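You operate a simulated robot arm through the tools that you are given. There is no shell and no other tool. Be economical: measure what you need, move in short steps, check, and stop when the job is done.

You run a simulated two-armed robot. Do the job below in one go: nothing can be reset, and whatever is moved stays where it is left.

Task
Pick up the white hook tag with one hand, pass it to the other hand and put it on the top of the deep bench.
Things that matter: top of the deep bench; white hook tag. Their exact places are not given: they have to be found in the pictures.

The check looks at the end state, three seconds after you hand in, the way a careful person would. Anything else that was tipped, shoved, dropped, spilled or broken makes it a failure.

Robot
Two 7-joint arms with two-finger grippers on one trunk, on a base that drives. Base frame: it is fixed to the floor where the robot stands at the start and does not move with it; the origin is under the middle of the robot, x ahead of it, y to its left, z up. Readings come in cm, degrees, newtons and seconds.
The left shoulder is at the start at [3.3, 17.5, 127.8], the right one opposite. With the tool pointing down near the work surface each hand reaches from about 10 to 82 cm from the robot's upright axis, wherever it stands, measured 20 degrees to its own side. Places, roughly: top of the deep bench [-10, 490, 80]; white hook tag (3x4x11 cm) [50, -10, 110]. Payload 2.94 kg a hand.
The tool frame of a hand sits at the grasp point between the pads (the TCP): z along the fingers, y along the line on which they close. The tips reach 3 cm beyond it. The gripper opens to 13.8 cm. The gripper's body begins 10.9 cm behind the TCP.
Orientation is that of the tool frame in the base frame, as a unit quaternion [w, x, y, z]. With the fingers straight down and closing along the base's y, the tool's x points along the base's -x, its y along +y and its z along -z.

Tools
- The arms move only by the tool arm_command. It takes "left_motion", "right_motion" or both (then of equal length, played together; a hand with none holds still); each is a list of rows, each a list of 7 numbers: the shift along the tool's x, y, z in cm, then the turn, a rotation vector about the tool's x, y, z in rad, then the gripper command, from -1 (fully open) to 1 (shut), values between in proportion. In form: [[x, y, z, wx, wy, wz, grip], ...]. A call has 1 to 12 rows; each row shifts and turns the commanded pose from where the row before left it, along the tool's axes as they then stand. Each row takes 0.2 s and may step no farther than 5 cm and 8.6 degrees from the row before; otherwise, or with a gripper value out of range, the whole call is refused. Where a pose cannot be reached the arm comes as near as it can. A force on the tool above 40 N (or 10 N above the force at the start of the call, whichever is more), or a blocked arm, ends the call early, and 0.2 s more pass. The fingers move at their own pace and stop on an object; they squeeze with about 37 N. The grip force told is the motor's: it shows also when the fingers shut on nothing. Time passes only in rows, and 0.2 s behind the last, so rows that do not move let the fingers close. It gives the time, the measured TCP pose, the force on the tool (base axes), the opening and the grip force at its end, in the units of the frame above (readings bear some noise), with the torque about the TCP (base axes, N m) and any sound that the robot's microphone picked up.
- Cameras (640 x 400 px; columns grow to the right, rows downward): "scene" is now at [8.42, -1.25, 175.16]; the picture's right is [-0.13, -0.99, -0.00], its down [-0.76, 0.10, -0.65] and it looks along [0.64, -0.09, -0.76] (base axes); focal length 289 px, centre (320, 200). "left" rides on the left gripper at [7.1, -1.9, -14.6] in its tool frame; the picture's right is [0.26, 0.97, 0.00], its down [-0.85, 0.23, -0.48] and it looks along [-0.46, 0.12, 0.88] (tool axes); focal length 280 px, centre (320, 200). "right" rides on the right gripper at [7.1, 1.9, -14.6] in its tool frame; the picture's right is [-0.26, 0.96, 0.00], its down [-0.85, -0.23, -0.48] and it looks along [-0.46, -0.12, 0.88] (tool axes); focal length 280 px, centre (320, 200).
- camera(camera): a new picture of that camera. No time passes.
- move_column(by): slides the trunk up (or, below 0, down) by that many cm; the arms and the scene camera ride with it, the base frame stays. It gives what a move gives, with no picture.
- steer(legs): drives the robot by 1 to 6 legs, each [ahead, turn to the left] in cm and degrees, along the robot's own axes; the way and the turn of a leg run together, so that a leg with both is an arc; at most 150 cm and 180 degrees a leg. The arms and the cameras ride along, it lands a little off, and it stops where it bumps. It gives what a move gives.
- head_to(pan, tilt): turns the head with the scene camera to pan (to the left, within 120 degrees either way) and tilt (down, from -29 to 69), counted from straight ahead of the robot. It gives what a move gives.
- measure_at(camera, pixels): for up to 12 pixels [column, row] of the newest picture of that camera ("zoom" is the newest enlarged one), the place [x, y, z] in the base frame of the surface seen there, good to about 0.3 cm. No time passes.
- enlarge(camera, box): a new picture of the part [left, top, right, bottom] of that camera's present view, enlarged. No time passes.
- finish_job(): hands the job in; it is judged then, once.

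Keep the steps short. Do not move on a guess: measure, check each grasp and each placing, and mend mistakes. In all there are 80 turns and 78 pictures (those below and enlarged ones count). Leave the grippers open and the arms clear of the work at the hand-in unless told otherwise, and finish with a single line.

The tools are called after "Call:" as a command line: name --argument value ..., lists and objects as JSON in quotes. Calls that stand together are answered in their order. arm_command: Moves the arms, as the interface text tells. Its arguments: {"type":"object","properties":{"left_motion":{"type":"array"},"right_motion":{"type":"array"}},"required":[]} The other tools are called the same way: move_column (by) slides the trunk up or down; steer (legs) drives the base; head_to (pan, tilt) turns the head that bears the scene camera; camera (camera) takes a picture; measure_at (camera, pixels) gives the place of the surface under pixels of a picture; enlarge (camera, box) takes an enlarged picture of a part of a camera's view; finish_job () hands the job in.

At the start:

```text
clock: 0.0
left_ee_pos: [33.92, 10.29, 140.97]
left_tcp_rot: [0.0, 0.001, 1.0, 0.0]
left_ft_force: [-0.4, -1.3, -0.1]
left_ft_torque: [-0.01, 0.01, 0.0]
left_finger_gap: 13.8
left_finger_force: 0.1
right_ee_pos: [40.57, -30.78, 136.3]
right_tcp_rot: [0.0, 0.001, 1.0, 0.0]
right_ft_force: [0.2, 0.4, 0.5]
right_ft_torque: [-0.01, 0.0, -0.04]
right_finger_gap: 13.79
right_finger_force: 0.1
trunk travel left (down, up): [-45.0, 28.4]
robot x, y, heading: [-0.13, -0.23, 0.2]
head pan, tilt: [-7.6, 49.7]
```

scene: 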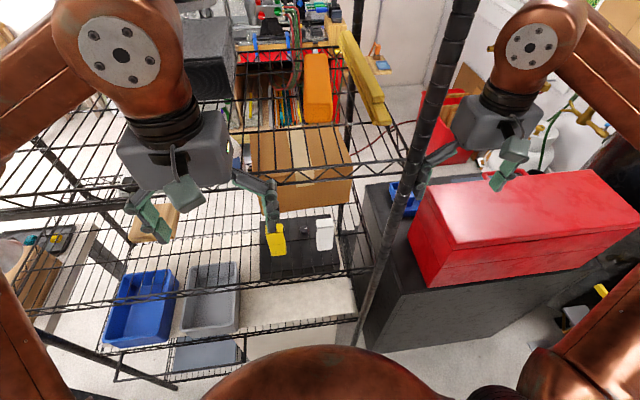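
right: 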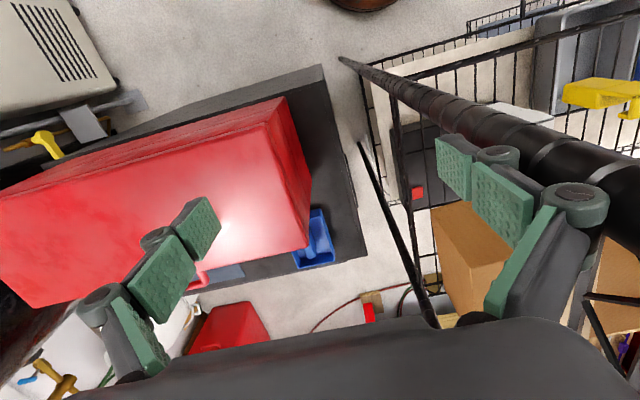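
left: 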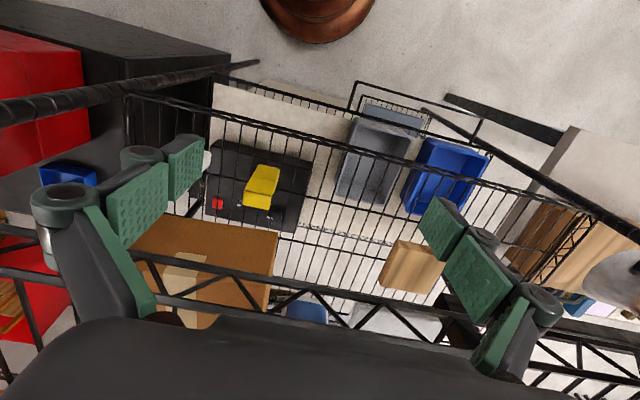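

I see a white object near (324,232) in the scene picture, next to a yellow one. I'll enlarge that part.

Call:
enlarge --camera "scene" --box '[220, 120, 420, 300]'

```text
2.22 times, centred on (320, 210) of scene
```

zoom: 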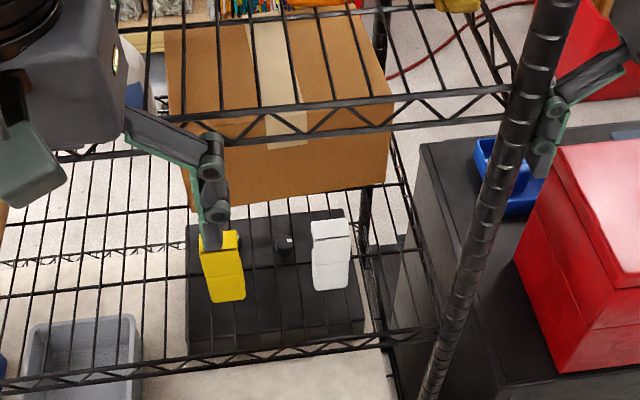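

The white tag is at about (330,255) in the zoom. I'll measure it, the yellow one, and the things around them.

Call:
measure_at --camera "zoom" --pixels '[[330, 225], [332, 245], [332, 280], [225, 240], [225, 285], [285, 243], [270, 300], [340, 220], [240, 355], [300, 130], [290, 180], [460, 280]]'

Call:
enlarge --camera "left" --box '[140, 100, 340, 240]'

Call:
enlarge --camera "scene" --box '[250, 200, 360, 290]'

```text
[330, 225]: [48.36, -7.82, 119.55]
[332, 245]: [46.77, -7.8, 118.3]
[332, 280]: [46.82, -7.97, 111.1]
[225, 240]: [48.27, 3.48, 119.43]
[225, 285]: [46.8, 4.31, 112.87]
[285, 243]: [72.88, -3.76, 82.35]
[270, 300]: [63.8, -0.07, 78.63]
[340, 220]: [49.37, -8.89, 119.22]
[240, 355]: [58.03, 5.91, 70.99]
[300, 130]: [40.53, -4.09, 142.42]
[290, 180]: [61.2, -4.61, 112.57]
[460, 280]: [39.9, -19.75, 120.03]
```

```text
2.86 times, centred on (240, 170) of left
```

zoom: 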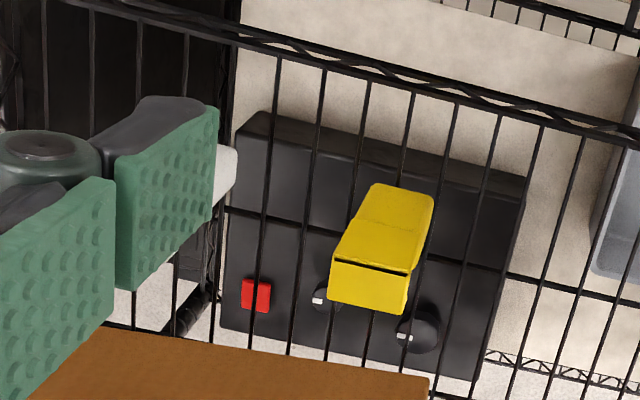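

```text
4.44 times, centred on (305, 245) of scene
```

zoom: 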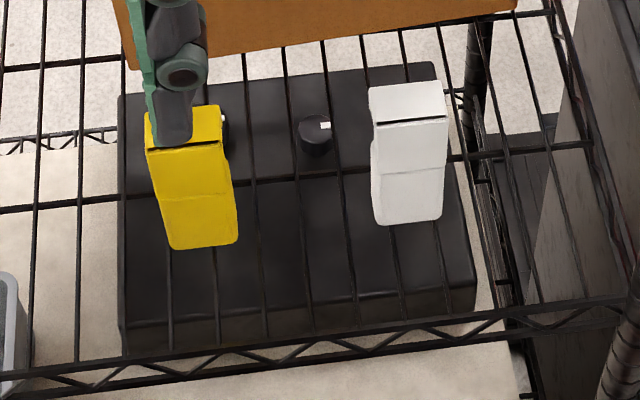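

The white tag seems to stand on a wire shelf at about [48.3,-7.9,114.5]. I'll measure the shelf edges and the tag's bottom in this zoom.

Call:
measure_at --camera "zoom" --pixels '[[372, 88], [440, 82], [375, 124], [445, 120], [375, 222], [440, 218], [408, 222], [150, 243], [236, 235], [330, 330], [560, 302], [408, 90]]'

Call:
measure_at --camera "scene" --pixels '[[300, 290], [340, 272], [300, 177], [385, 163], [240, 190], [365, 325], [440, 60], [250, 97], [120, 250], [345, 150], [60, 330], [200, 313]]'

```text
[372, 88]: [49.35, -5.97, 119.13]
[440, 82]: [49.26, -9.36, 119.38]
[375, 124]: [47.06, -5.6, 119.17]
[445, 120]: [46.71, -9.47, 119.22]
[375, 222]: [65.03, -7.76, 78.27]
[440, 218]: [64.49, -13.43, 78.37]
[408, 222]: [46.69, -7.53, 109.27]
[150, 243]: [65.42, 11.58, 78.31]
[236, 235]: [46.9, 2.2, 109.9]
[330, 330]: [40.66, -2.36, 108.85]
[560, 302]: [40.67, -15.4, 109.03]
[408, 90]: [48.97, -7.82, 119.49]
```

```text
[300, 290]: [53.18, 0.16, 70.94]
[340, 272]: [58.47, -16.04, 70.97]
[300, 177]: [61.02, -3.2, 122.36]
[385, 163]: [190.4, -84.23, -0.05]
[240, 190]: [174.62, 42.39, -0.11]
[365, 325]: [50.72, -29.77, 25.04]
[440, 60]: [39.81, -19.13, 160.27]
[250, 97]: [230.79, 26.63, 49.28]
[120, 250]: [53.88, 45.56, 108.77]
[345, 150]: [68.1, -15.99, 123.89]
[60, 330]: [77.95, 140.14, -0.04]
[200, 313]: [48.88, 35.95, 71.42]
```

The tag stands at x 46.7–49.4, y −5.6…−9.5, z 108.7–119.4 on a wire shelf. The shelf's front edge is at x 40.5, with another shelf above at z≈142. I want to back off a little before reorienting the hand, so I'll look behind and left first.

Call:
head_to --pan 115 --tilt 25

Call:
camera --camera "scene"

Call:
head_to --pan -120 --tilt 35

Call:
camera --camera "scene"

Call:
head_to --pan 80 --tilt 25

Call:
camera --camera "scene"

```text
clock: 2.0
left_ee_pos: [33.96, 10.23, 140.73]
left_tcp_rot: [0.001, 0.001, 1.0, 0.001]
left_ft_force: [-0.3, 1.1, -0.3]
left_ft_torque: [-0.02, -0.02, 0.01]
left_finger_gap: 13.8
left_finger_force: 0.1
right_ee_pos: [40.56, -30.7, 136.25]
right_tcp_rot: [0.0, 0.001, 1.0, -0.001]
right_ft_force: [-0.4, 0.1, -0.8]
right_ft_torque: [0.02, -0.02, -0.01]
right_finger_gap: 13.79
right_finger_force: 0.1
trunk travel left (down, up): [-45.0, 28.4]
robot x, y, heading: [0.31, -0.06, -0.5]
head pan, tilt: [115.0, 25.0]
```

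```text
71 pictures are left
```

scene: 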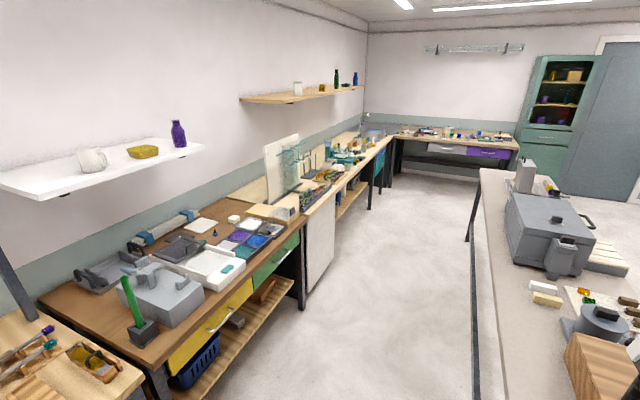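

```text
clock: 5.4
left_ee_pos: [33.86, 10.27, 140.95]
left_tcp_rot: [0.0, 0.001, 1.0, 0.0]
left_ft_force: [0.1, 0.3, 0.5]
left_ft_torque: [0.0, 0.01, -0.01]
left_finger_gap: 13.81
left_finger_force: 0.1
right_ee_pos: [40.66, -30.59, 136.4]
right_tcp_rot: [-0.001, 0.002, 1.0, 0.0]
right_ft_force: [-0.3, 0.5, 0.2]
right_ft_torque: [-0.01, 0.01, -0.01]
right_finger_gap: 13.8
right_finger_force: 0.0
trunk travel left (down, up): [-45.0, 28.4]
robot x, y, heading: [0.12, 0.18, 0.5]
head pan, tilt: [-120.0, 35.0]
```

```text
70 pictures are left
```

scene: 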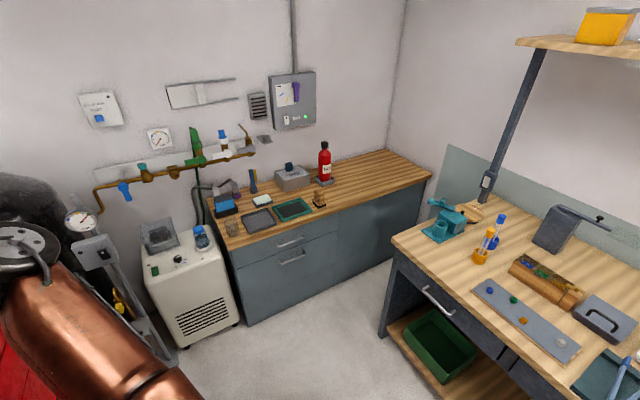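

```text
clock: 8.3
left_ee_pos: [33.86, 10.31, 140.9]
left_tcp_rot: [0.0, 0.001, 1.0, 0.0]
left_ft_force: [-0.4, 0.5, -0.4]
left_ft_torque: [0.0, 0.02, 0.02]
left_finger_gap: 13.78
left_finger_force: 0.0
right_ee_pos: [40.65, -30.65, 136.16]
right_tcp_rot: [0.0, 0.001, 1.0, 0.0]
right_ft_force: [0.7, 0.3, 0.2]
right_ft_torque: [-0.01, 0.01, 0.02]
right_finger_gap: 13.82
right_finger_force: 0.1
trunk travel left (down, up): [-45.0, 28.4]
robot x, y, heading: [0.35, 0.21, -0.2]
head pan, tilt: [80.0, 25.0]
```

```text
69 pictures are left
```

scene: 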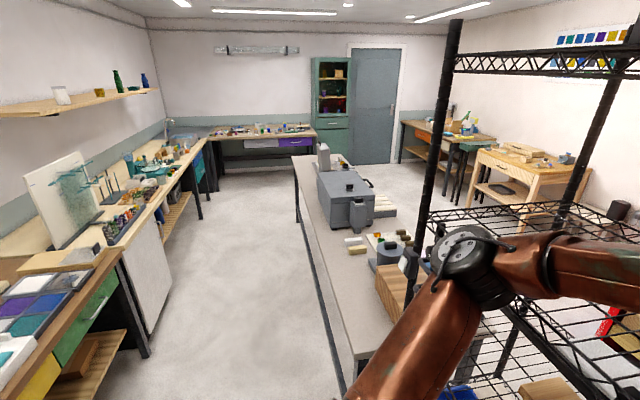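

The far bench near (265,135) is a candidate for the deep bench. I'll measure it, the aisle, and the bench behind me.

Call:
measure_at --camera "scene" --pixels '[[230, 136], [265, 141], [310, 133], [215, 140], [190, 155], [150, 355], [355, 370], [297, 165], [240, 250], [205, 215], [300, 225], [160, 180]]'

Call:
enlarge --camera "scene" --box '[150, 90, 330, 200]'

```text
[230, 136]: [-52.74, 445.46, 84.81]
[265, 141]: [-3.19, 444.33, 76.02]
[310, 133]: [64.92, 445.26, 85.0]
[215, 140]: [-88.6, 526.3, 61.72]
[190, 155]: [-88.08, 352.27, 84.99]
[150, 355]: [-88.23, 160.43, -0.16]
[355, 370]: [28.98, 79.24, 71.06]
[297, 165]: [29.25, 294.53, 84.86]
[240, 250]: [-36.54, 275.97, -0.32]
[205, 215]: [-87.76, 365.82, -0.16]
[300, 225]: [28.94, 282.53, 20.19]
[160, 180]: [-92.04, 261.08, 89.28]
```

```text
3.56 times, centred on (240, 145) of scene
```

zoom: 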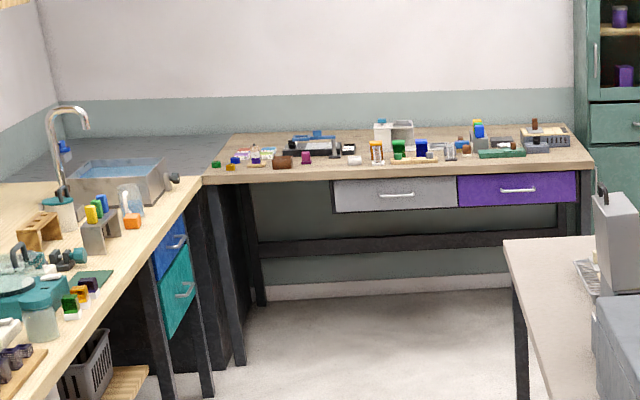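

The far bench's front edge is at y≈445 and its top at z≈85, x −55…65, which matches the deep bench. The aisle runs x −88…29. I'll back off 20 cm and look ahead.

Call:
steer --legs '[[-20, 0]]'

Call:
head_to --pan -5 --tilt 45

Call:
camera --camera "scene"

```text
clock: 9.9
left_ee_pos: [13.34, 10.35, 140.93]
left_tcp_rot: [0.0, 0.0, 1.0, -0.001]
left_ft_force: [-0.7, 1.0, 0.8]
left_ft_torque: [-0.02, -0.05, 0.02]
left_finger_gap: 13.8
left_finger_force: 0.2
right_ee_pos: [20.22, -30.58, 136.24]
right_tcp_rot: [0.0, -0.001, 1.0, 0.0]
right_ft_force: [0.3, 0.5, -0.8]
right_ft_torque: [0.02, -0.03, 0.03]
right_finger_gap: 13.78
right_finger_force: 0.1
trunk travel left (down, up): [-45.0, 28.4]
robot x, y, heading: [-20.28, -0.38, 0.3]
head pan, tilt: [80.0, 25.0]
```

```text
clock: 11.5
left_ee_pos: [13.24, 10.47, 140.94]
left_tcp_rot: [0.001, -0.001, 1.0, 0.0]
left_ft_force: [0.3, 0.6, -0.7]
left_ft_torque: [0.0, -0.04, 0.02]
left_finger_gap: 13.82
left_finger_force: 0.1
right_ee_pos: [20.17, -30.63, 136.23]
right_tcp_rot: [0.0, -0.001, 1.0, -0.001]
right_ft_force: [-0.4, 0.0, 0.2]
right_ft_torque: [0.0, -0.01, 0.01]
right_finger_gap: 13.81
right_finger_force: 0.1
trunk travel left (down, up): [-45.0, 28.4]
robot x, y, heading: [-20.38, -0.03, -0.0]
head pan, tilt: [-5.0, 45.0]
```

```text
67 pictures are left
```

scene: 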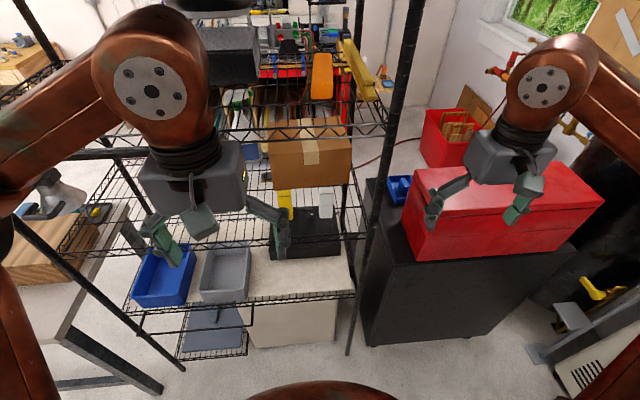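

The way is clear. I'll tilt the right fingers 60° up (30° below horizontal) in place, and shift the left hand 16 cm to the left out of the way.

Call:
arm_command --right_motion '[[0, 0, 0, 0, -0.131, 0, -0.2], [0, 0, 0, 0, -0.131, 0, -0.2], [0, 0, 0, 0, -0.131, 0, -0.2], [0, 0, 0, 0, -0.131, 0, -0.2], [0, 0, 0, 0, -0.131, 0, -0.2], [0, 0, 0, 0, -0.131, 0, -0.2], [0, 0, 0, 0, -0.131, 0, -0.2], [0, 0, 0, 0, -0.131, 0, -0.2]]' --left_motion '[[0, 2, 0, 0, 0, 0, -1], [0, 2, 0, 0, 0, 0, -1], [0, 2, 0, 0, 0, 0, -1], [0, 2, 0, 0, 0, 0, -1], [0, 2, 0, 0, 0, 0, -1], [0, 2, 0, 0, 0, 0, -1], [0, 2, 0, 0, 0, 0, -1], [0, 2, 0, 0, 0, 0, -1]]'

```text
clock: 13.3
left_ee_pos: [13.05, 26.54, 141.0]
left_tcp_rot: [0.002, -0.001, 1.0, -0.001]
left_ft_force: [-0.7, -0.1, -0.2]
left_ft_torque: [-0.06, -0.04, -0.02]
left_finger_gap: 13.82
left_finger_force: 0.1
right_ee_pos: [20.03, -30.4, 136.44]
right_tcp_rot: [0.503, 0.0, 0.865, -0.001]
right_ft_force: [0.1, -0.3, -0.2]
right_ft_torque: [-0.04, -0.01, -0.05]
right_finger_gap: 8.3
right_finger_force: 0.0
trunk travel left (down, up): [-45.0, 28.4]
robot x, y, heading: [-20.33, 0.27, 0.2]
head pan, tilt: [-5.0, 45.0]
```

Now the right hand goes to a pre-grasp in front of the tag, at about [34,-7.6,124].

Call:
arm_command --right_motion '[[1.793, 3.8, 1.035, 0, 0, 0, -0.2], [1.793, 3.8, 1.035, 0, 0, 0, -0.2], [1.793, 3.8, 1.035, 0, 0, 0, -0.2], [1.793, 3.8, 1.035, 0, 0, 0, -0.2], [1.793, 3.8, 1.035, 0, 0, 0, -0.2], [1.793, 3.8, 1.035, 0, 0, 0, -0.2], [-1.75, 0, 3.03, 0, 0, 0, -0.2], [-1.75, 0, 3.03, 0, 0, 0, -0.2], [-1.75, 0, 3.03, 0, 0, 0, -0.2], [-1.75, 0, 3.03, 0, 0, 0, -0.2]]'

Call:
camera --camera "scene"

Call:
camera --camera "right"

```text
clock: 15.5
left_ee_pos: [13.38, 26.28, 140.85]
left_tcp_rot: [0.0, -0.001, 1.0, 0.0]
left_ft_force: [0.2, -1.1, -0.5]
left_ft_torque: [0.04, 0.0, -0.01]
left_finger_gap: 13.8
left_finger_force: 0.0
right_ee_pos: [36.26, -8.62, 127.55]
right_tcp_rot: [0.5, 0.0, 0.866, 0.001]
right_ft_force: [0.0, -0.9, 0.4]
right_ft_torque: [0.03, -0.02, 0.02]
right_finger_gap: 8.27
right_finger_force: 0.1
right hand out of reach, approached as far as the arm can: row 2, 3, 4
trunk travel left (down, up): [-45.0, 28.4]
robot x, y, heading: [-20.28, 0.02, 0.3]
head pan, tilt: [-5.0, 45.0]
```

```text
66 pictures are left
```

scene: 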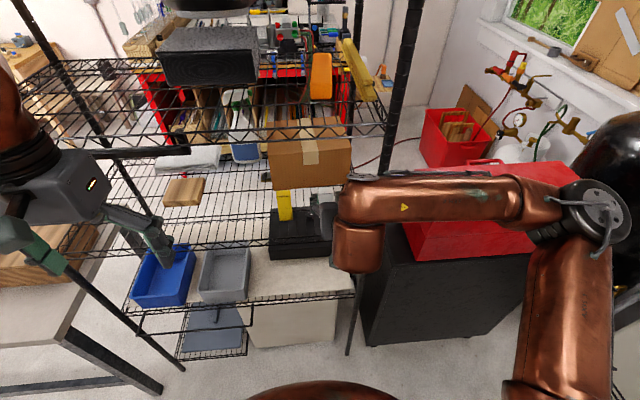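

```text
65 pictures are left
```

right: 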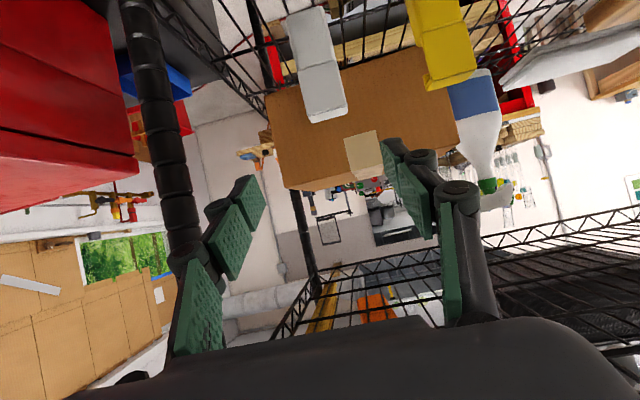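

The hand is near the pre-grasp at [36.3,-8.6,127.6], with the forearm coming in from the right. Before going in I'll measure how far the forearm is from the post at x≈40.

Call:
measure_at --camera "scene" --pixels '[[345, 190], [355, 225], [420, 180], [420, 210], [510, 172], [590, 190], [390, 100], [365, 182], [325, 205], [355, 260], [600, 250], [480, 178]]'

```text
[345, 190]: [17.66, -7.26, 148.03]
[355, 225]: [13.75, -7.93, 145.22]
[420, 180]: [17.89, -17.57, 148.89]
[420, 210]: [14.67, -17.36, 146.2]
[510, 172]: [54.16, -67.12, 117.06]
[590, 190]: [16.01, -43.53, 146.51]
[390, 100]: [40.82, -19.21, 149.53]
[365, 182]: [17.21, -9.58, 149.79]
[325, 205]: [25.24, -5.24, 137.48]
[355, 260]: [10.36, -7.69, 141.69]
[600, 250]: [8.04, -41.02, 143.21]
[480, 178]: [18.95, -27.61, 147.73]
```

The forearm is about 20 cm short of the post, so there is enough room. I'll descend to z≈116, level with the tag's upper half, then check.

Call:
arm_command --right_motion '[[2.5, 0.25, 1.43, 0, 0, 0, -0.2], [2.5, 0.25, 1.43, 0, 0, 0, -0.2], [2.5, 0.25, 1.43, 0, 0, 0, -0.2], [2.5, 0.25, 1.43, 0, 0, 0, -0.2], [0, 0, 0, 0, 0, 0, -0.2]]'

Call:
camera --camera "right"

```text
clock: 16.7
left_ee_pos: [13.31, 26.55, 140.83]
left_tcp_rot: [0.0, -0.002, 1.0, 0.0]
left_ft_force: [0.3, -0.1, 0.7]
left_ft_torque: [-0.02, -0.02, 0.01]
left_finger_gap: 13.8
left_finger_force: 0.1
right_ee_pos: [36.05, -7.74, 116.22]
right_tcp_rot: [0.5, 0.0, 0.866, 0.0]
right_ft_force: [0.2, -0.5, 0.1]
right_ft_torque: [0.0, -0.04, -0.03]
right_finger_gap: 8.29
right_finger_force: 0.0
trunk travel left (down, up): [-45.0, 28.4]
robot x, y, heading: [-20.21, 0.04, 0.2]
head pan, tilt: [-5.0, 45.0]
```

```text
64 pictures are left
```

right: 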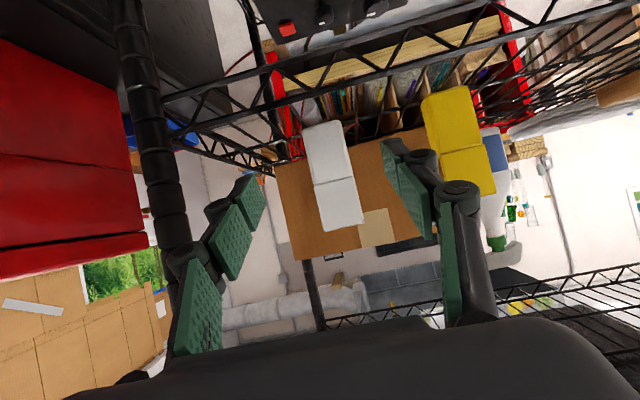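

The tag at (330,175) sits between the fingers. I'll re-measure its faces from here.

Call:
measure_at --camera "right" --pixels '[[310, 150], [345, 145], [322, 205], [355, 200], [330, 180], [340, 222], [440, 130], [432, 150]]'

```text
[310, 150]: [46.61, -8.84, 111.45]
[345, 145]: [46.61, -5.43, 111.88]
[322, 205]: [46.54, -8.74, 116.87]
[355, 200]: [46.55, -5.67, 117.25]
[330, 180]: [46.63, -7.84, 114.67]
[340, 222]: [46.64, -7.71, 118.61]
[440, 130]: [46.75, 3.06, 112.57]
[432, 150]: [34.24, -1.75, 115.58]
```

The tag's centre is at y≈−7.4 with its front at x 46.6. I'll advance 11.8 cm straight ahead.

Call:
arm_command --right_motion '[[-1.475, 0.07, 2.555, 0, 0, 0, -0.2], [-1.475, 0.07, 2.555, 0, 0, 0, -0.2], [-1.475, 0.07, 2.555, 0, 0, 0, -0.2], [-1.475, 0.07, 2.555, 0, 0, 0, -0.2], [0, 0, 0, 0, 0, 0, -0.2]]'

Call:
camera --camera "right"

Call:
camera --camera "scene"

```text
clock: 17.9
left_ee_pos: [13.18, 26.43, 140.93]
left_tcp_rot: [0.001, -0.001, 1.0, -0.001]
left_ft_force: [-0.8, 0.6, 0.2]
left_ft_torque: [0.05, -0.02, 0.0]
left_finger_gap: 13.81
left_finger_force: 0.0
right_ee_pos: [47.97, -7.52, 116.27]
right_tcp_rot: [0.501, 0.0, 0.865, 0.0]
right_ft_force: [-0.2, -0.4, 0.2]
right_ft_torque: [0.01, 0.0, -0.01]
right_finger_gap: 8.31
right_finger_force: 0.0
trunk travel left (down, up): [-45.0, 28.4]
robot x, y, heading: [-20.78, 0.13, 0.1]
head pan, tilt: [-5.0, 45.0]
```

```text
63 pictures are left
```

right: 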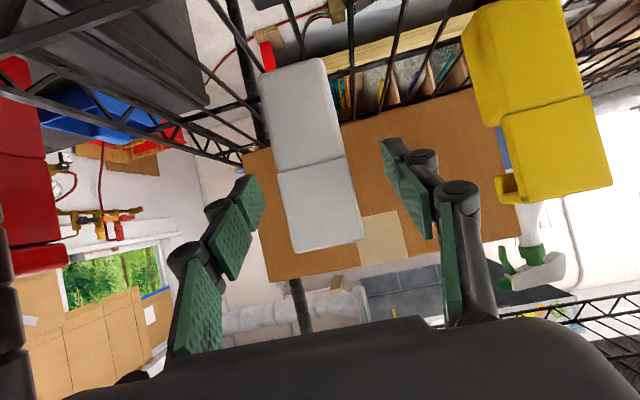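

```text
62 pictures are left
```

scene: 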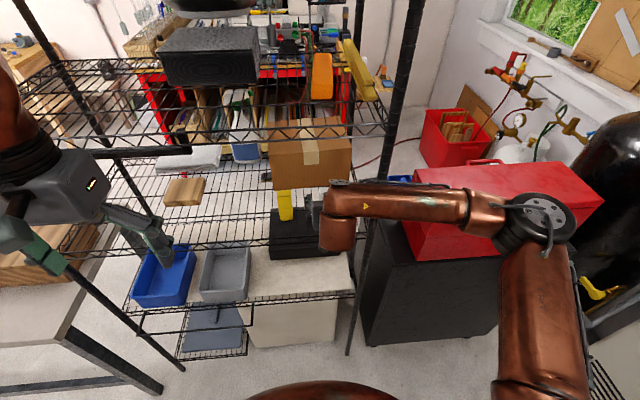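

The TCP is at the tag's upper half. I'll close the right gripper.

Call:
arm_command --right_motion '[[0, 0, 0, 0, 0, 0, 0.3], [0, 0, 0, 0, 0, 0, 1], [0, 0, 0, 0, 0, 0, 1], [0, 0, 0, 0, 0, 0, 1], [0, 0, 0, 0, 0, 0, 1], [0, 0, 0, 0, 0, 0, 1]]'

Call:
camera --camera "right"

```text
clock: 19.3
left_ee_pos: [13.22, 26.41, 140.88]
left_tcp_rot: [0.0, -0.001, 1.0, 0.0]
left_ft_force: [0.7, 0.5, 0.4]
left_ft_torque: [-0.01, 0.03, 0.0]
left_finger_gap: 13.78
left_finger_force: 0.1
right_ee_pos: [47.98, -7.39, 116.35]
right_tcp_rot: [0.5, 0.001, 0.866, -0.001]
right_ft_force: [-0.6, 0.1, 0.4]
right_ft_torque: [0.03, -0.01, 0.01]
right_finger_gap: 3.83
right_finger_force: 37.2
trunk travel left (down, up): [-45.0, 28.4]
robot x, y, heading: [-20.64, -0.43, 0.1]
head pan, tilt: [-5.0, 45.0]
```

```text
61 pictures are left
```

right: 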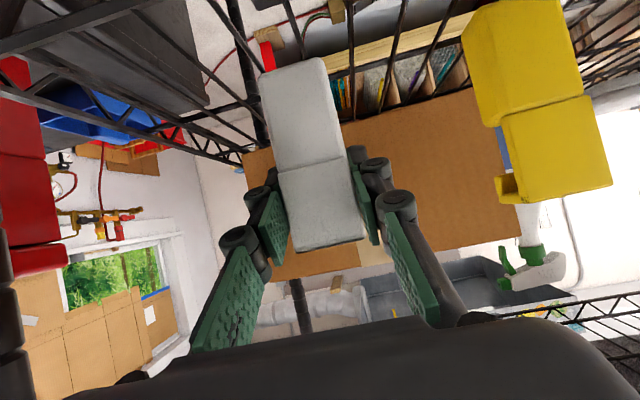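

The grip holds at 3.83 cm and 37 N. I'll lift 3 cm and check that it comes free.

Call:
arm_command --right_motion '[[-0.866, 0, -0.5, 0, 0, 0, 1], [-0.866, 0, -0.5, 0, 0, 0, 1], [-0.866, 0, -0.5, 0, 0, 0, 1], [0, 0, 0, 0, 0, 0, 1]]'

Call:
camera --camera "right"

```text
clock: 20.3
left_ee_pos: [13.24, 26.28, 140.94]
left_tcp_rot: [0.0, 0.0, 1.0, 0.0]
left_ft_force: [0.6, -0.1, -0.6]
left_ft_torque: [0.03, -0.02, -0.01]
left_finger_gap: 13.82
left_finger_force: 0.1
right_ee_pos: [48.08, -7.43, 119.34]
right_tcp_rot: [0.501, -0.001, 0.866, 0.0]
right_ft_force: [0.2, -0.3, -0.2]
right_ft_torque: [0.0, 0.03, 0.01]
right_finger_gap: 3.82
right_finger_force: 37.0
trunk travel left (down, up): [-45.0, 28.4]
robot x, y, heading: [-20.56, 0.07, 0.1]
head pan, tilt: [-5.0, 45.0]
```

```text
60 pictures are left
```

right: 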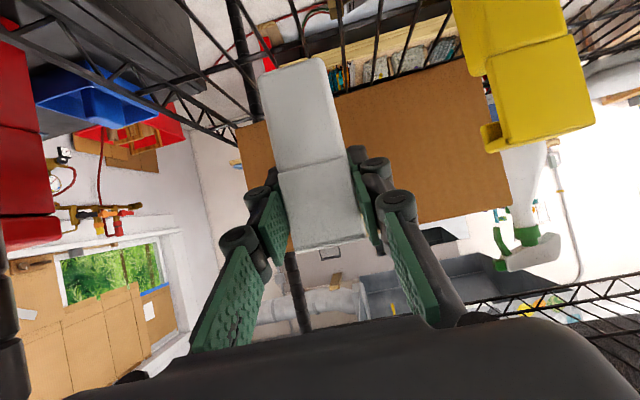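

The tag came free. I'll raise it 2 cm more and retract 20 cm straight back out of the shelf.

Call:
arm_command --right_motion '[[-0.866, 0, -0.5, 0, 0, 0, 1], [-0.866, 0, -0.5, 0, 0, 0, 1], [1.67, 0, -2.89, 0, 0, 0, 1], [1.67, 0, -2.89, 0, 0, 0, 1], [1.67, 0, -2.89, 0, 0, 0, 1], [1.67, 0, -2.89, 0, 0, 0, 1], [1.67, 0, -2.89, 0, 0, 0, 1], [1.67, 0, -2.89, 0, 0, 0, 1], [0, 0, 0, 0, 0, 0, 1]]'

Call:
camera --camera "scene"

Call:
camera --camera "left"

```text
clock: 22.3
left_ee_pos: [13.28, 26.39, 140.78]
left_tcp_rot: [-0.001, -0.001, 1.0, -0.001]
left_ft_force: [-0.6, -0.8, 0.3]
left_ft_torque: [0.0, 0.04, -0.05]
left_finger_gap: 13.81
left_finger_force: 0.0
right_ee_pos: [27.94, -7.41, 121.05]
right_tcp_rot: [0.501, 0.0, 0.865, 0.001]
right_ft_force: [0.4, 0.1, -0.4]
right_ft_torque: [0.02, -0.04, 0.02]
right_finger_gap: 3.82
right_finger_force: 37.1
trunk travel left (down, up): [-45.0, 28.4]
robot x, y, heading: [-20.67, 0.05, 0.3]
head pan, tilt: [-5.0, 45.0]
```

```text
59 pictures are left
```

scene: 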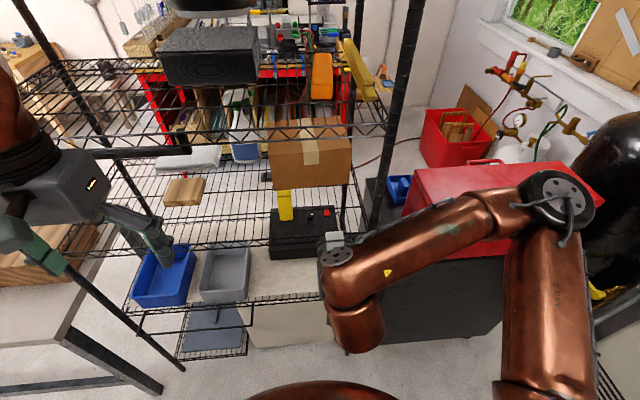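

```text
58 pictures are left
```

left: 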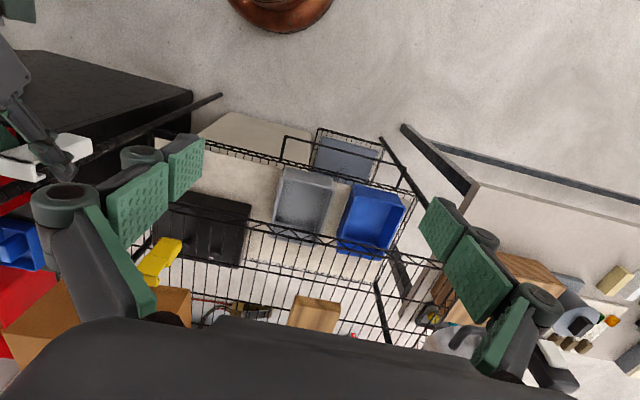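

The tag is clear of the shelf, held upright at [28,-7.4] with its bottom at z≈113.5. For the handover the left hand comes from the left, fingers pointing along −Y and closing along X on the tag's lower part. I'll start by moving the left hand forward and turning it.

Call:
arm_command --left_motion '[[-4, 1, 0, 0, 0, 0, -1], [-4, 1, 0, 0, 0, 0, -1], [-3, 1, 0, 0, 0, 0, -1], [0, 0, 0, 0.0806, -0.0806, 0.0806, -0.6], [0, 0, 0, 0.0806, -0.0806, 0.0806, -0.4], [0, 0, 0, 0.0806, -0.0806, 0.0806, -0.2], [0, 0, 0, 0.0806, -0.0806, 0.0806, -0.2], [0, 0, 0, 0.0806, -0.0806, 0.0806, -0.2], [0, 0, 0, 0.0806, -0.0806, 0.0806, -0.2], [0, 0, 0, 0.0806, -0.0806, 0.0806, -0.2], [0, 0, 0, 0.0806, -0.0806, 0.0806, -0.2], [0, 0, 0, 0.0806, -0.0806, 0.0806, -0.2]]'

Call:
camera --camera "scene"

```text
clock: 24.9
left_ee_pos: [24.52, 29.21, 140.8]
left_tcp_rot: [0.338, 0.336, 0.81, -0.341]
left_ft_force: [0.6, 0.5, 0.5]
left_ft_torque: [-0.01, 0.07, -0.07]
left_finger_gap: 8.3
left_finger_force: 0.1
left hand out of reach, approached as far as the arm can: row 12
right_ee_pos: [28.21, -7.43, 120.9]
right_tcp_rot: [0.499, 0.0, 0.866, 0.0]
right_ft_force: [1.0, 0.5, -0.7]
right_ft_torque: [0.01, 0.01, 0.03]
right_finger_gap: 3.83
right_finger_force: 37.0
trunk travel left (down, up): [-45.0, 28.4]
robot x, y, heading: [-20.6, -0.41, 0.5]
head pan, tilt: [-5.0, 45.0]
```

```text
57 pictures are left
```

scene: 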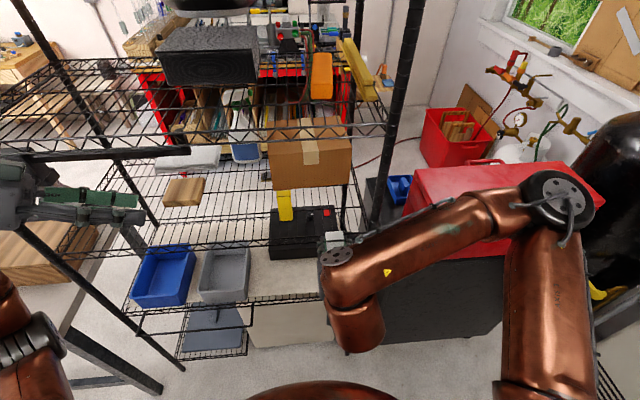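

The left hand has turned 72° of the 120°, and there's a reach limit at that spot. I'll bring it in and down to about [26,18,122], then finish the turn.

Call:
arm_command --left_motion '[[2.05, 0.22, 3.86, 0, 0, 0, -0.2], [2.05, 0.22, 3.86, 0, 0, 0, -0.2], [2.05, 0.22, 3.86, 0, 0, 0, -0.2], [2.05, 0.22, 3.86, 0, 0, 0, -0.2], [2.05, 0.22, 3.86, 0, 0, 0, -0.2], [0, 0, 0, 0.0806, -0.0806, 0.0806, -0.2], [0, 0, 0, 0.0806, -0.0806, 0.0806, -0.2], [0, 0, 0, 0.0806, -0.0806, 0.0806, -0.2], [0, 0, 0, 0.0806, -0.0806, 0.0806, -0.2], [0, 0, 0, 0.0806, -0.0806, 0.0806, -0.2], [0, 0, 0, 0.0806, -0.0806, 0.0806, -0.2]]'

Call:
camera --camera "scene"

Call:
camera --camera "left"

```text
clock: 27.3
left_ee_pos: [9.69, 18.52, 135.5]
left_tcp_rot: [0.477, 0.475, 0.561, -0.481]
left_ft_force: [0.1, -1.2, -0.2]
left_ft_torque: [0.01, 0.02, -0.01]
left_finger_gap: 8.25
left_finger_force: 0.0
left hand out of reach, approached as far as the arm can: row 3, 4, 5, 6, 7, 8, 9, 10, 11
right_ee_pos: [28.04, -7.36, 121.15]
right_tcp_rot: [0.5, 0.0, 0.866, 0.0]
right_ft_force: [-0.1, 0.1, 0.3]
right_ft_torque: [0.05, 0.0, 0.03]
right_finger_gap: 3.78
right_finger_force: 36.3
trunk travel left (down, up): [-45.0, 28.4]
robot x, y, heading: [-20.49, 0.46, 0.4]
head pan, tilt: [-5.0, 45.0]
```

```text
56 pictures are left
```

scene: 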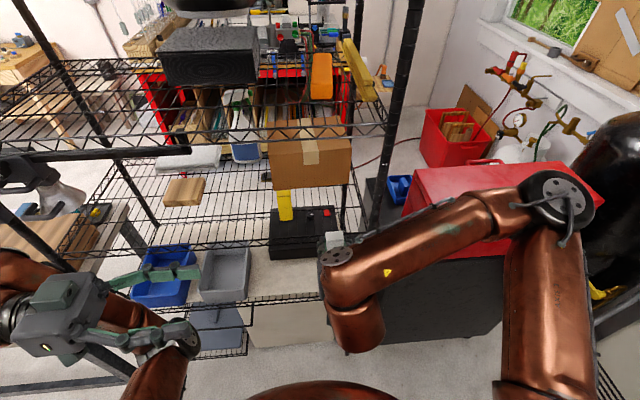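

```text
55 pictures are left
```

left: 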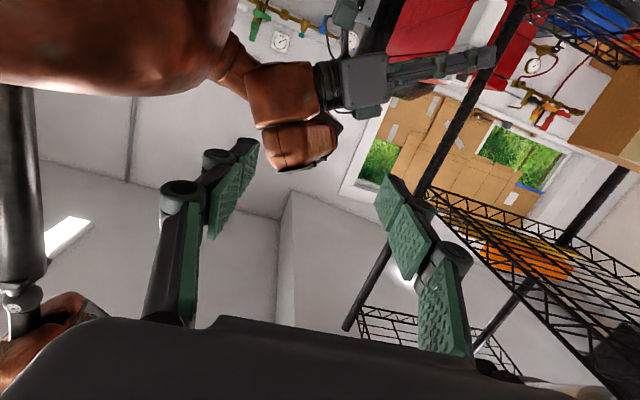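

The left hand stuck at [9.7,18.5,135.5] with almost the right orientation. I'll try moving it forward (tool +y) in short steps and see whether it follows.

Call:
arm_command --left_motion '[[0, 3, 0, 0, 0, 0, -0.2], [0, 3, 0, 0, 0, 0, -0.2], [0, 3, 0, 0, 0, 0, -0.2], [0, 0, 0, 0, 0, 0, -0.2]]'

```text
clock: 28.3
left_ee_pos: [11.66, 18.19, 138.31]
left_tcp_rot: [0.478, 0.475, 0.562, -0.48]
left_ft_force: [-0.4, -0.1, 0.6]
left_ft_torque: [0.0, -0.03, 0.02]
left_finger_gap: 8.27
left_finger_force: 0.1
left hand out of reach, approached as far as the arm can: row 1, 2, 3
right_ee_pos: [27.99, -7.33, 121.12]
right_tcp_rot: [0.501, 0.0, 0.866, 0.0]
right_ft_force: [0.4, 0.2, -0.9]
right_ft_torque: [0.01, 0.02, 0.0]
right_finger_gap: 3.82
right_finger_force: 37.0
trunk travel left (down, up): [-45.0, 28.4]
robot x, y, heading: [-20.59, 0.02, 0.2]
head pan, tilt: [-5.0, 45.0]
```

The left arm can't take that sideways pose further forward, so I'm changing the plan. The left hand goes back to fingers-down, turned 90°. The right hand rolls so the tag lies level with its free end toward +Y, and the left takes that end from above. I'll turn both hands in place now.

Call:
arm_command --left_motion '[[0, 0, 0, 0, 0.1428, 0, -0.2], [0, 0, 0, 0, 0.1428, 0, -0.2], [0, 0, 0, 0, 0.1428, 0, -0.2], [0, 0, 0, 0, 0.1428, 0, -0.2], [0, 0, 0, 0, 0.1428, 0, -0.2], [0, 0, 0, 0, 0.1428, 0, -0.2], [0, 0, 0, 0, 0.1428, 0, -0.2], [0, 0, 0, 0, 0.1428, 0, -0.2], [0, 0, 0, 0, 0.1428, 0, -0.2], [0, 0, 0, 0, 0.1428, 0, -0.2], [0, 0, 0, 0, 0.1428, 0, -0.2]]' --right_motion '[[0, 0, 0, -0.0714, 0, 0.1237, 1], [0, 0, 0, -0.0714, 0, 0.1237, 1], [0, 0, 0, -0.0714, 0, 0.1237, 1], [0, 0, 0, -0.0714, 0, 0.1237, 1], [0, 0, 0, -0.0714, 0, 0.1237, 1], [0, 0, 0, -0.0714, 0, 0.1237, 1], [0, 0, 0, -0.0714, 0, 0.1237, 1], [0, 0, 0, -0.0714, 0, 0.1237, 1], [0, 0, 0, -0.0714, 0, 0.1237, 1], [0, 0, 0, -0.0714, 0, 0.1237, 1], [0, 0, 0, -0.0714, 0, 0.1237, 1]]'

Call:
camera --camera "scene"

Call:
camera --camera "left"

```text
clock: 30.7
left_ee_pos: [5.75, 13.52, 136.99]
left_tcp_rot: [-0.059, 0.675, 0.736, -0.003]
left_ft_force: [-0.1, -1.1, -0.2]
left_ft_torque: [0.07, -0.02, 0.0]
left_finger_gap: 8.27
left_finger_force: 0.0
left hand out of reach, approached as far as the arm can: row 5, 6, 7, 8, 9, 10, 11
right_ee_pos: [31.03, -11.33, 121.17]
right_tcp_rot: [0.353, 0.353, 0.611, 0.615]
right_ft_force: [-0.1, 0.0, -1.0]
right_ft_torque: [-0.04, 0.01, 0.02]
right_finger_gap: 3.81
right_finger_force: 37.0
right hand out of reach, approached as far as the arm can: row 3, 4, 5, 6
trunk travel left (down, up): [-45.0, 28.4]
robot x, y, heading: [-20.53, -0.12, 0.3]
head pan, tilt: [-5.0, 45.0]
```

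```text
54 pictures are left
```

scene: 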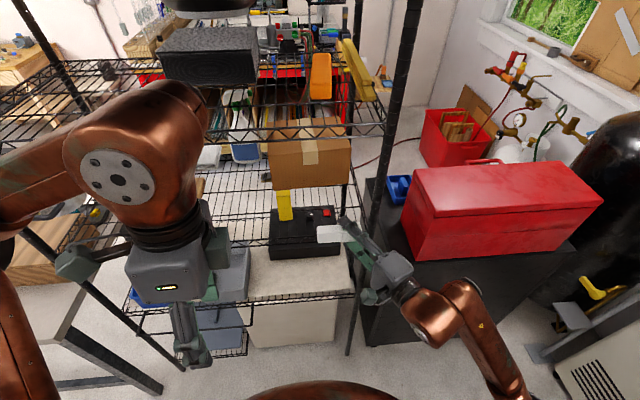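

```text
53 pictures are left
```

left: 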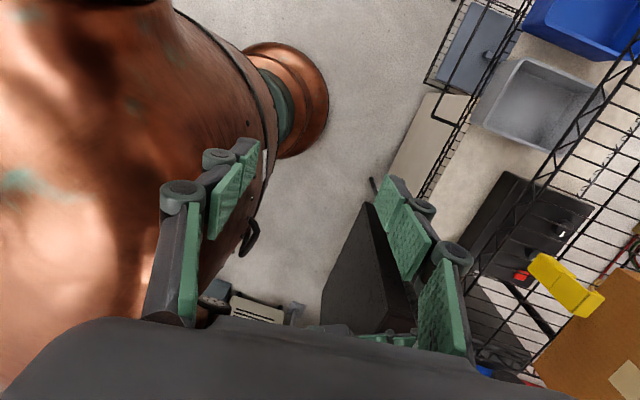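

The right hand now holds the tag level, with its free end at (330,233) in the picture. I'll bring the left hand forward with a small orientation fix and shift the right hand 8 cm to the left.

Call:
arm_command --left_motion '[[0, 4, 0, 0, 0, 0, -0.2], [0, 4, 0, 0, 0, 0, -0.2], [0, 4, 0, -0.044, -0.04, 0.043, -0.2], [0, 4, 0, -0.044, -0.04, 0.043, -0.2], [0, 4, 0, 0, 0, 0, -0.2], [0, 4, 0, 0, 0, 0, -0.2], [0, 0, 0, 0, 0, 0, -0.2]]' --right_motion '[[0, 0, 0, 0, 0, 0, 1], [0, 0, 0, 0, 0, 0, 1], [1.73, 0, 1, 0, 0, 0, 1], [1.73, 0, 1, 0, 0, 0, 1], [1.73, 0, 1, 0, 0, 0, 1], [1.73, 0, 1, 0, 0, 0, 1], [0, 0, 0, 0, 0, 0, 1]]'

Call:
camera --camera "scene"

Call:
camera --camera "left"

```text
clock: 32.3
left_ee_pos: [11.74, 5.9, 129.14]
left_tcp_rot: [0.001, 0.708, 0.707, -0.001]
left_ft_force: [0.1, 0.0, -0.2]
left_ft_torque: [-0.02, 0.01, -0.04]
left_finger_gap: 8.29
left_finger_force: 0.0
left hand out of reach, approached as far as the arm can: row 1, 2, 3, 4, 5, 6
right_ee_pos: [30.98, -3.22, 121.23]
right_tcp_rot: [0.353, 0.354, 0.612, 0.613]
right_ft_force: [-0.9, 0.1, -0.4]
right_ft_torque: [0.02, -0.02, 0.01]
right_finger_gap: 3.79
right_finger_force: 36.5
trunk travel left (down, up): [-45.0, 28.4]
robot x, y, heading: [-20.4, 0.31, 0.4]
head pan, tilt: [-5.0, 45.0]
```

```text
52 pictures are left
```

scene: 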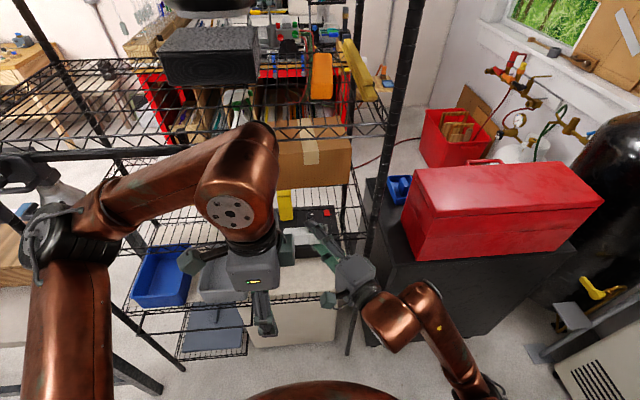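

```text
51 pictures are left
```

left: 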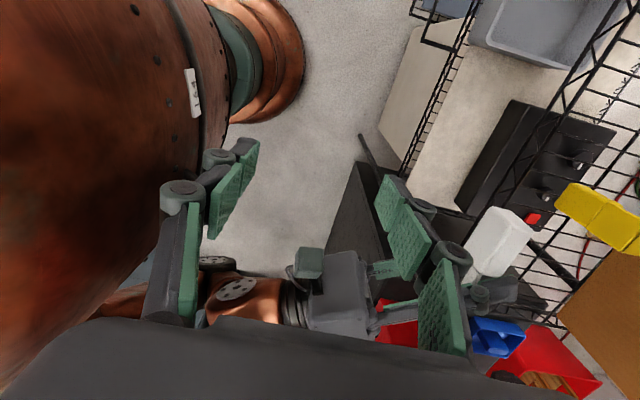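

The left arm is limited in this yaw and drifted to [11.7,5.9,129], near the right hand. I'll move it left and up, then unwind the yaw back to its natural orientation.

Call:
arm_command --left_motion '[[4, 0, -2, 0, 0, 0, -0.2], [4, 0, -2, 0, 0, 0, -0.2], [4, 0, -2, 0, 0, 0, -0.2], [0, 0, 0, 0, 0, -0.1428, -0.2], [0, 0, 0, 0, 0, -0.1428, -0.2], [0, 0, 0, 0, 0, -0.1428, -0.2], [0, 0, 0, 0, 0, -0.1428, -0.2], [0, 0, 0, 0, 0, -0.1428, -0.2], [0, 0, 0, 0, 0, -0.1428, -0.2], [0, 0, 0, 0, 0, -0.1428, -0.2], [0, 0, 0, 0, 0, -0.1428, -0.2]]'

```text
clock: 34.7
left_ee_pos: [5.92, 14.56, 133.06]
left_tcp_rot: [0.0, 0.213, 0.977, 0.0]
left_ft_force: [0.4, -0.8, -0.1]
left_ft_torque: [0.01, 0.02, 0.01]
left_finger_gap: 8.27
left_finger_force: 0.0
left hand out of reach, approached as far as the arm can: row 1, 2, 3
right_ee_pos: [31.06, -3.1, 121.26]
right_tcp_rot: [0.354, 0.353, 0.612, 0.613]
right_ft_force: [-0.3, -1.0, -0.1]
right_ft_torque: [0.01, -0.01, -0.03]
right_finger_gap: 3.84
right_finger_force: 37.2
trunk travel left (down, up): [-45.0, 28.4]
robot x, y, heading: [-20.28, 0.05, 0.0]
head pan, tilt: [-5.0, 45.0]
```

The left yaw is now about −25°. I'll continue to 0, move forward to about [24,20,140], and start turning the other way to test that side.

Call:
arm_command --left_motion '[[0, 0, 0, 0, 0, -0.1428, -0.2], [0, 0, 0, 0, 0, -0.1428, -0.2], [0, 0, 0, 0, 0, -0.1428, -0.2], [-3.6, 1.2, -1.4, 0, 0, 0, -0.2], [-3.6, 1.2, -1.4, 0, 0, 0, -0.2], [-3.6, 1.2, -1.4, 0, 0, 0, -0.2], [-3.6, 1.2, -1.4, 0, 0, 0, -0.2], [-3.6, 1.2, -1.4, 0, 0, 0, -0.2], [0, 0, 0, 0, 0, -0.1428, -0.2], [0, 0, 0, 0, 0, -0.1428, -0.2], [0, 0, 0, 0, 0, -0.1428, -0.2], [0, 0, 0, 0, 0, -0.1428, -0.2]]'

Call:
arm_command --left_motion '[[0, 0, 0, 0, 0, -0.1428, -0.2], [0, 0, 0, 0, 0, -0.1428, -0.2], [0, 0, 0, 0, 0, -0.1428, -0.2], [0, 0, 0, 0, 0, -0.1428, -0.2], [0, 0, 0, 0, 0, -0.1428, -0.2], [0, 0, 0, 0, 0, -0.1428, -0.2], [0, 0, 0, 0, 0, -0.1428, -0.2]]'

Call:
camera --camera "scene"

```text
clock: 37.3
left_ee_pos: [24.1, 20.45, 139.89]
left_tcp_rot: [0.0, -0.281, 0.96, -0.001]
left_ft_force: [0.7, 0.5, 0.4]
left_ft_torque: [-0.01, -0.02, 0.0]
left_finger_gap: 8.28
left_finger_force: 0.1
right_ee_pos: [31.07, -3.11, 121.33]
right_tcp_rot: [0.354, 0.353, 0.612, 0.613]
right_ft_force: [0.4, 0.7, -0.5]
right_ft_torque: [0.01, 0.02, -0.02]
right_finger_gap: 3.78
right_finger_force: 36.9
trunk travel left (down, up): [-45.0, 28.4]
robot x, y, heading: [-20.68, 0.03, 0.3]
head pan, tilt: [-5.0, 45.0]
```

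```text
clock: 38.9
left_ee_pos: [24.02, 20.45, 139.95]
left_tcp_rot: [-0.001, -0.706, 0.708, -0.001]
left_ft_force: [-0.2, -0.1, -0.3]
left_ft_torque: [0.01, -0.01, -0.05]
left_finger_gap: 8.27
left_finger_force: 0.0
right_ee_pos: [31.04, -3.25, 121.27]
right_tcp_rot: [0.354, 0.353, 0.612, 0.613]
right_ft_force: [0.0, 0.2, -0.4]
right_ft_torque: [-0.03, 0.0, -0.03]
right_finger_gap: 3.82
right_finger_force: 37.0
trunk travel left (down, up): [-45.0, 28.4]
robot x, y, heading: [-20.71, -0.01, 0.5]
head pan, tilt: [-5.0, 45.0]
```

```text
50 pictures are left
```

scene: 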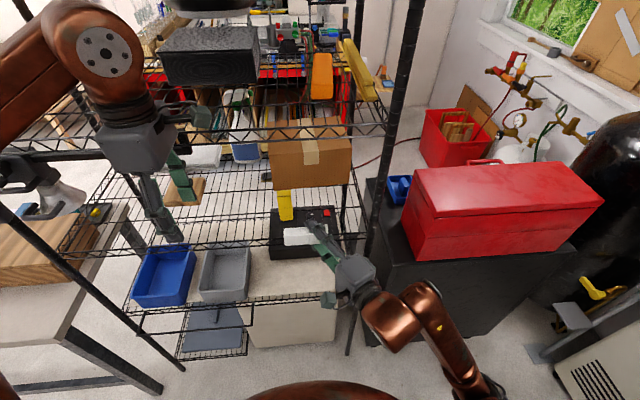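

The other yaw works: the left hand is at exactly +90°, fingers down. I'll enlarge and measure the tag for the handover.

Call:
enlarge --camera "scene" --box '[260, 200, 360, 270]'

Call:
measure_at --camera "zoom" --pixels '[[165, 190], [165, 245], [200, 195], [200, 240], [250, 200], [250, 240], [290, 190], [310, 170], [330, 210], [180, 270], [230, 270], [280, 255]]'

```text
5.71 times, centred on (310, 235) of scene
```

zoom: 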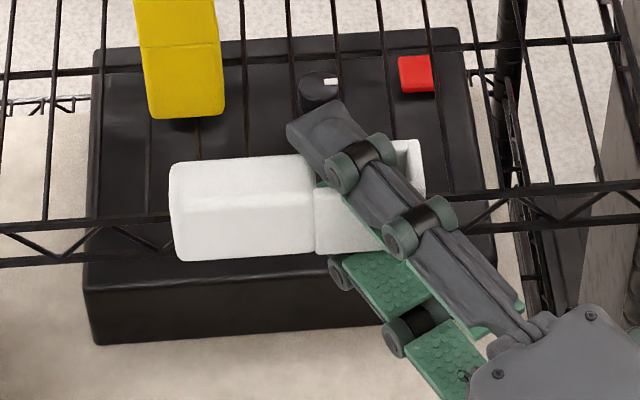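

```text
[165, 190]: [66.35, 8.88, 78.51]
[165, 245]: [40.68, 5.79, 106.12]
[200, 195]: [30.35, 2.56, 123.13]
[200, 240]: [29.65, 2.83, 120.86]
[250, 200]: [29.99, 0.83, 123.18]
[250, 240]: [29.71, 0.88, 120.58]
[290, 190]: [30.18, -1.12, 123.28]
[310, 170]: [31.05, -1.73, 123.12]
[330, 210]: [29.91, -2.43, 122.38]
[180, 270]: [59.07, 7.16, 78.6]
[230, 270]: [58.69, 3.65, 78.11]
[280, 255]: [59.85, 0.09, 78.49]
```

The tag spans z 119.4–123.2 with its front at x 29.7 and its free end at y≈4. I'll bring the left hand above [31.1,2.2] and partly down to z≈130, then check.

Call:
arm_command --left_motion '[[3.65, -1.42, 0, 0, 0, 0, -0.2], [3.65, -1.42, 0, 0, 0, 0, -0.2], [3.65, -1.42, 0, 0, 0, 0, -0.2], [3.65, -1.42, 0, 0, 0, 0, -0.2], [3.65, -1.42, 0, 0, 0, 0, -0.2], [0, 0, 3.3, 0, 0, 0, -0.2], [0, 0, 3.3, 0, 0, 0, -0.2], [0, 0, 3.3, 0, 0, 0, -0.2], [0, 0, 0, 0, 0, 0, -0.2]]'

Call:
camera --camera "left"

Call:
camera --camera "scene"

```text
clock: 40.9
left_ee_pos: [30.99, 2.18, 130.39]
left_tcp_rot: [-0.001, -0.706, 0.708, 0.0]
left_ft_force: [-0.6, 0.7, 1.3]
left_ft_torque: [0.02, -0.03, 0.02]
left_finger_gap: 8.27
left_finger_force: 0.0
right_ee_pos: [30.88, -3.23, 121.23]
right_tcp_rot: [0.354, 0.354, 0.612, 0.613]
right_ft_force: [-0.1, 0.3, -0.5]
right_ft_torque: [0.03, 0.02, -0.04]
right_finger_gap: 3.81
right_finger_force: 36.6
trunk travel left (down, up): [-45.0, 28.4]
robot x, y, heading: [-20.64, -0.06, 0.3]
head pan, tilt: [-5.0, 45.0]
```

```text
48 pictures are left
```

left: 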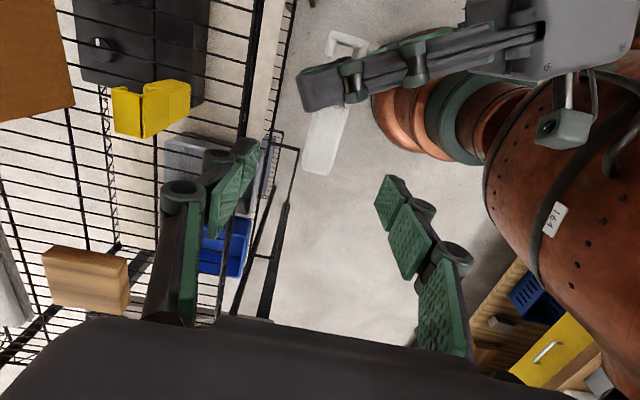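

```text
47 pictures are left
```

scene: 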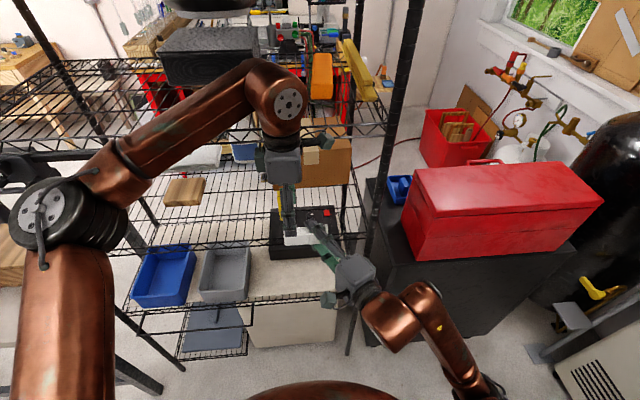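

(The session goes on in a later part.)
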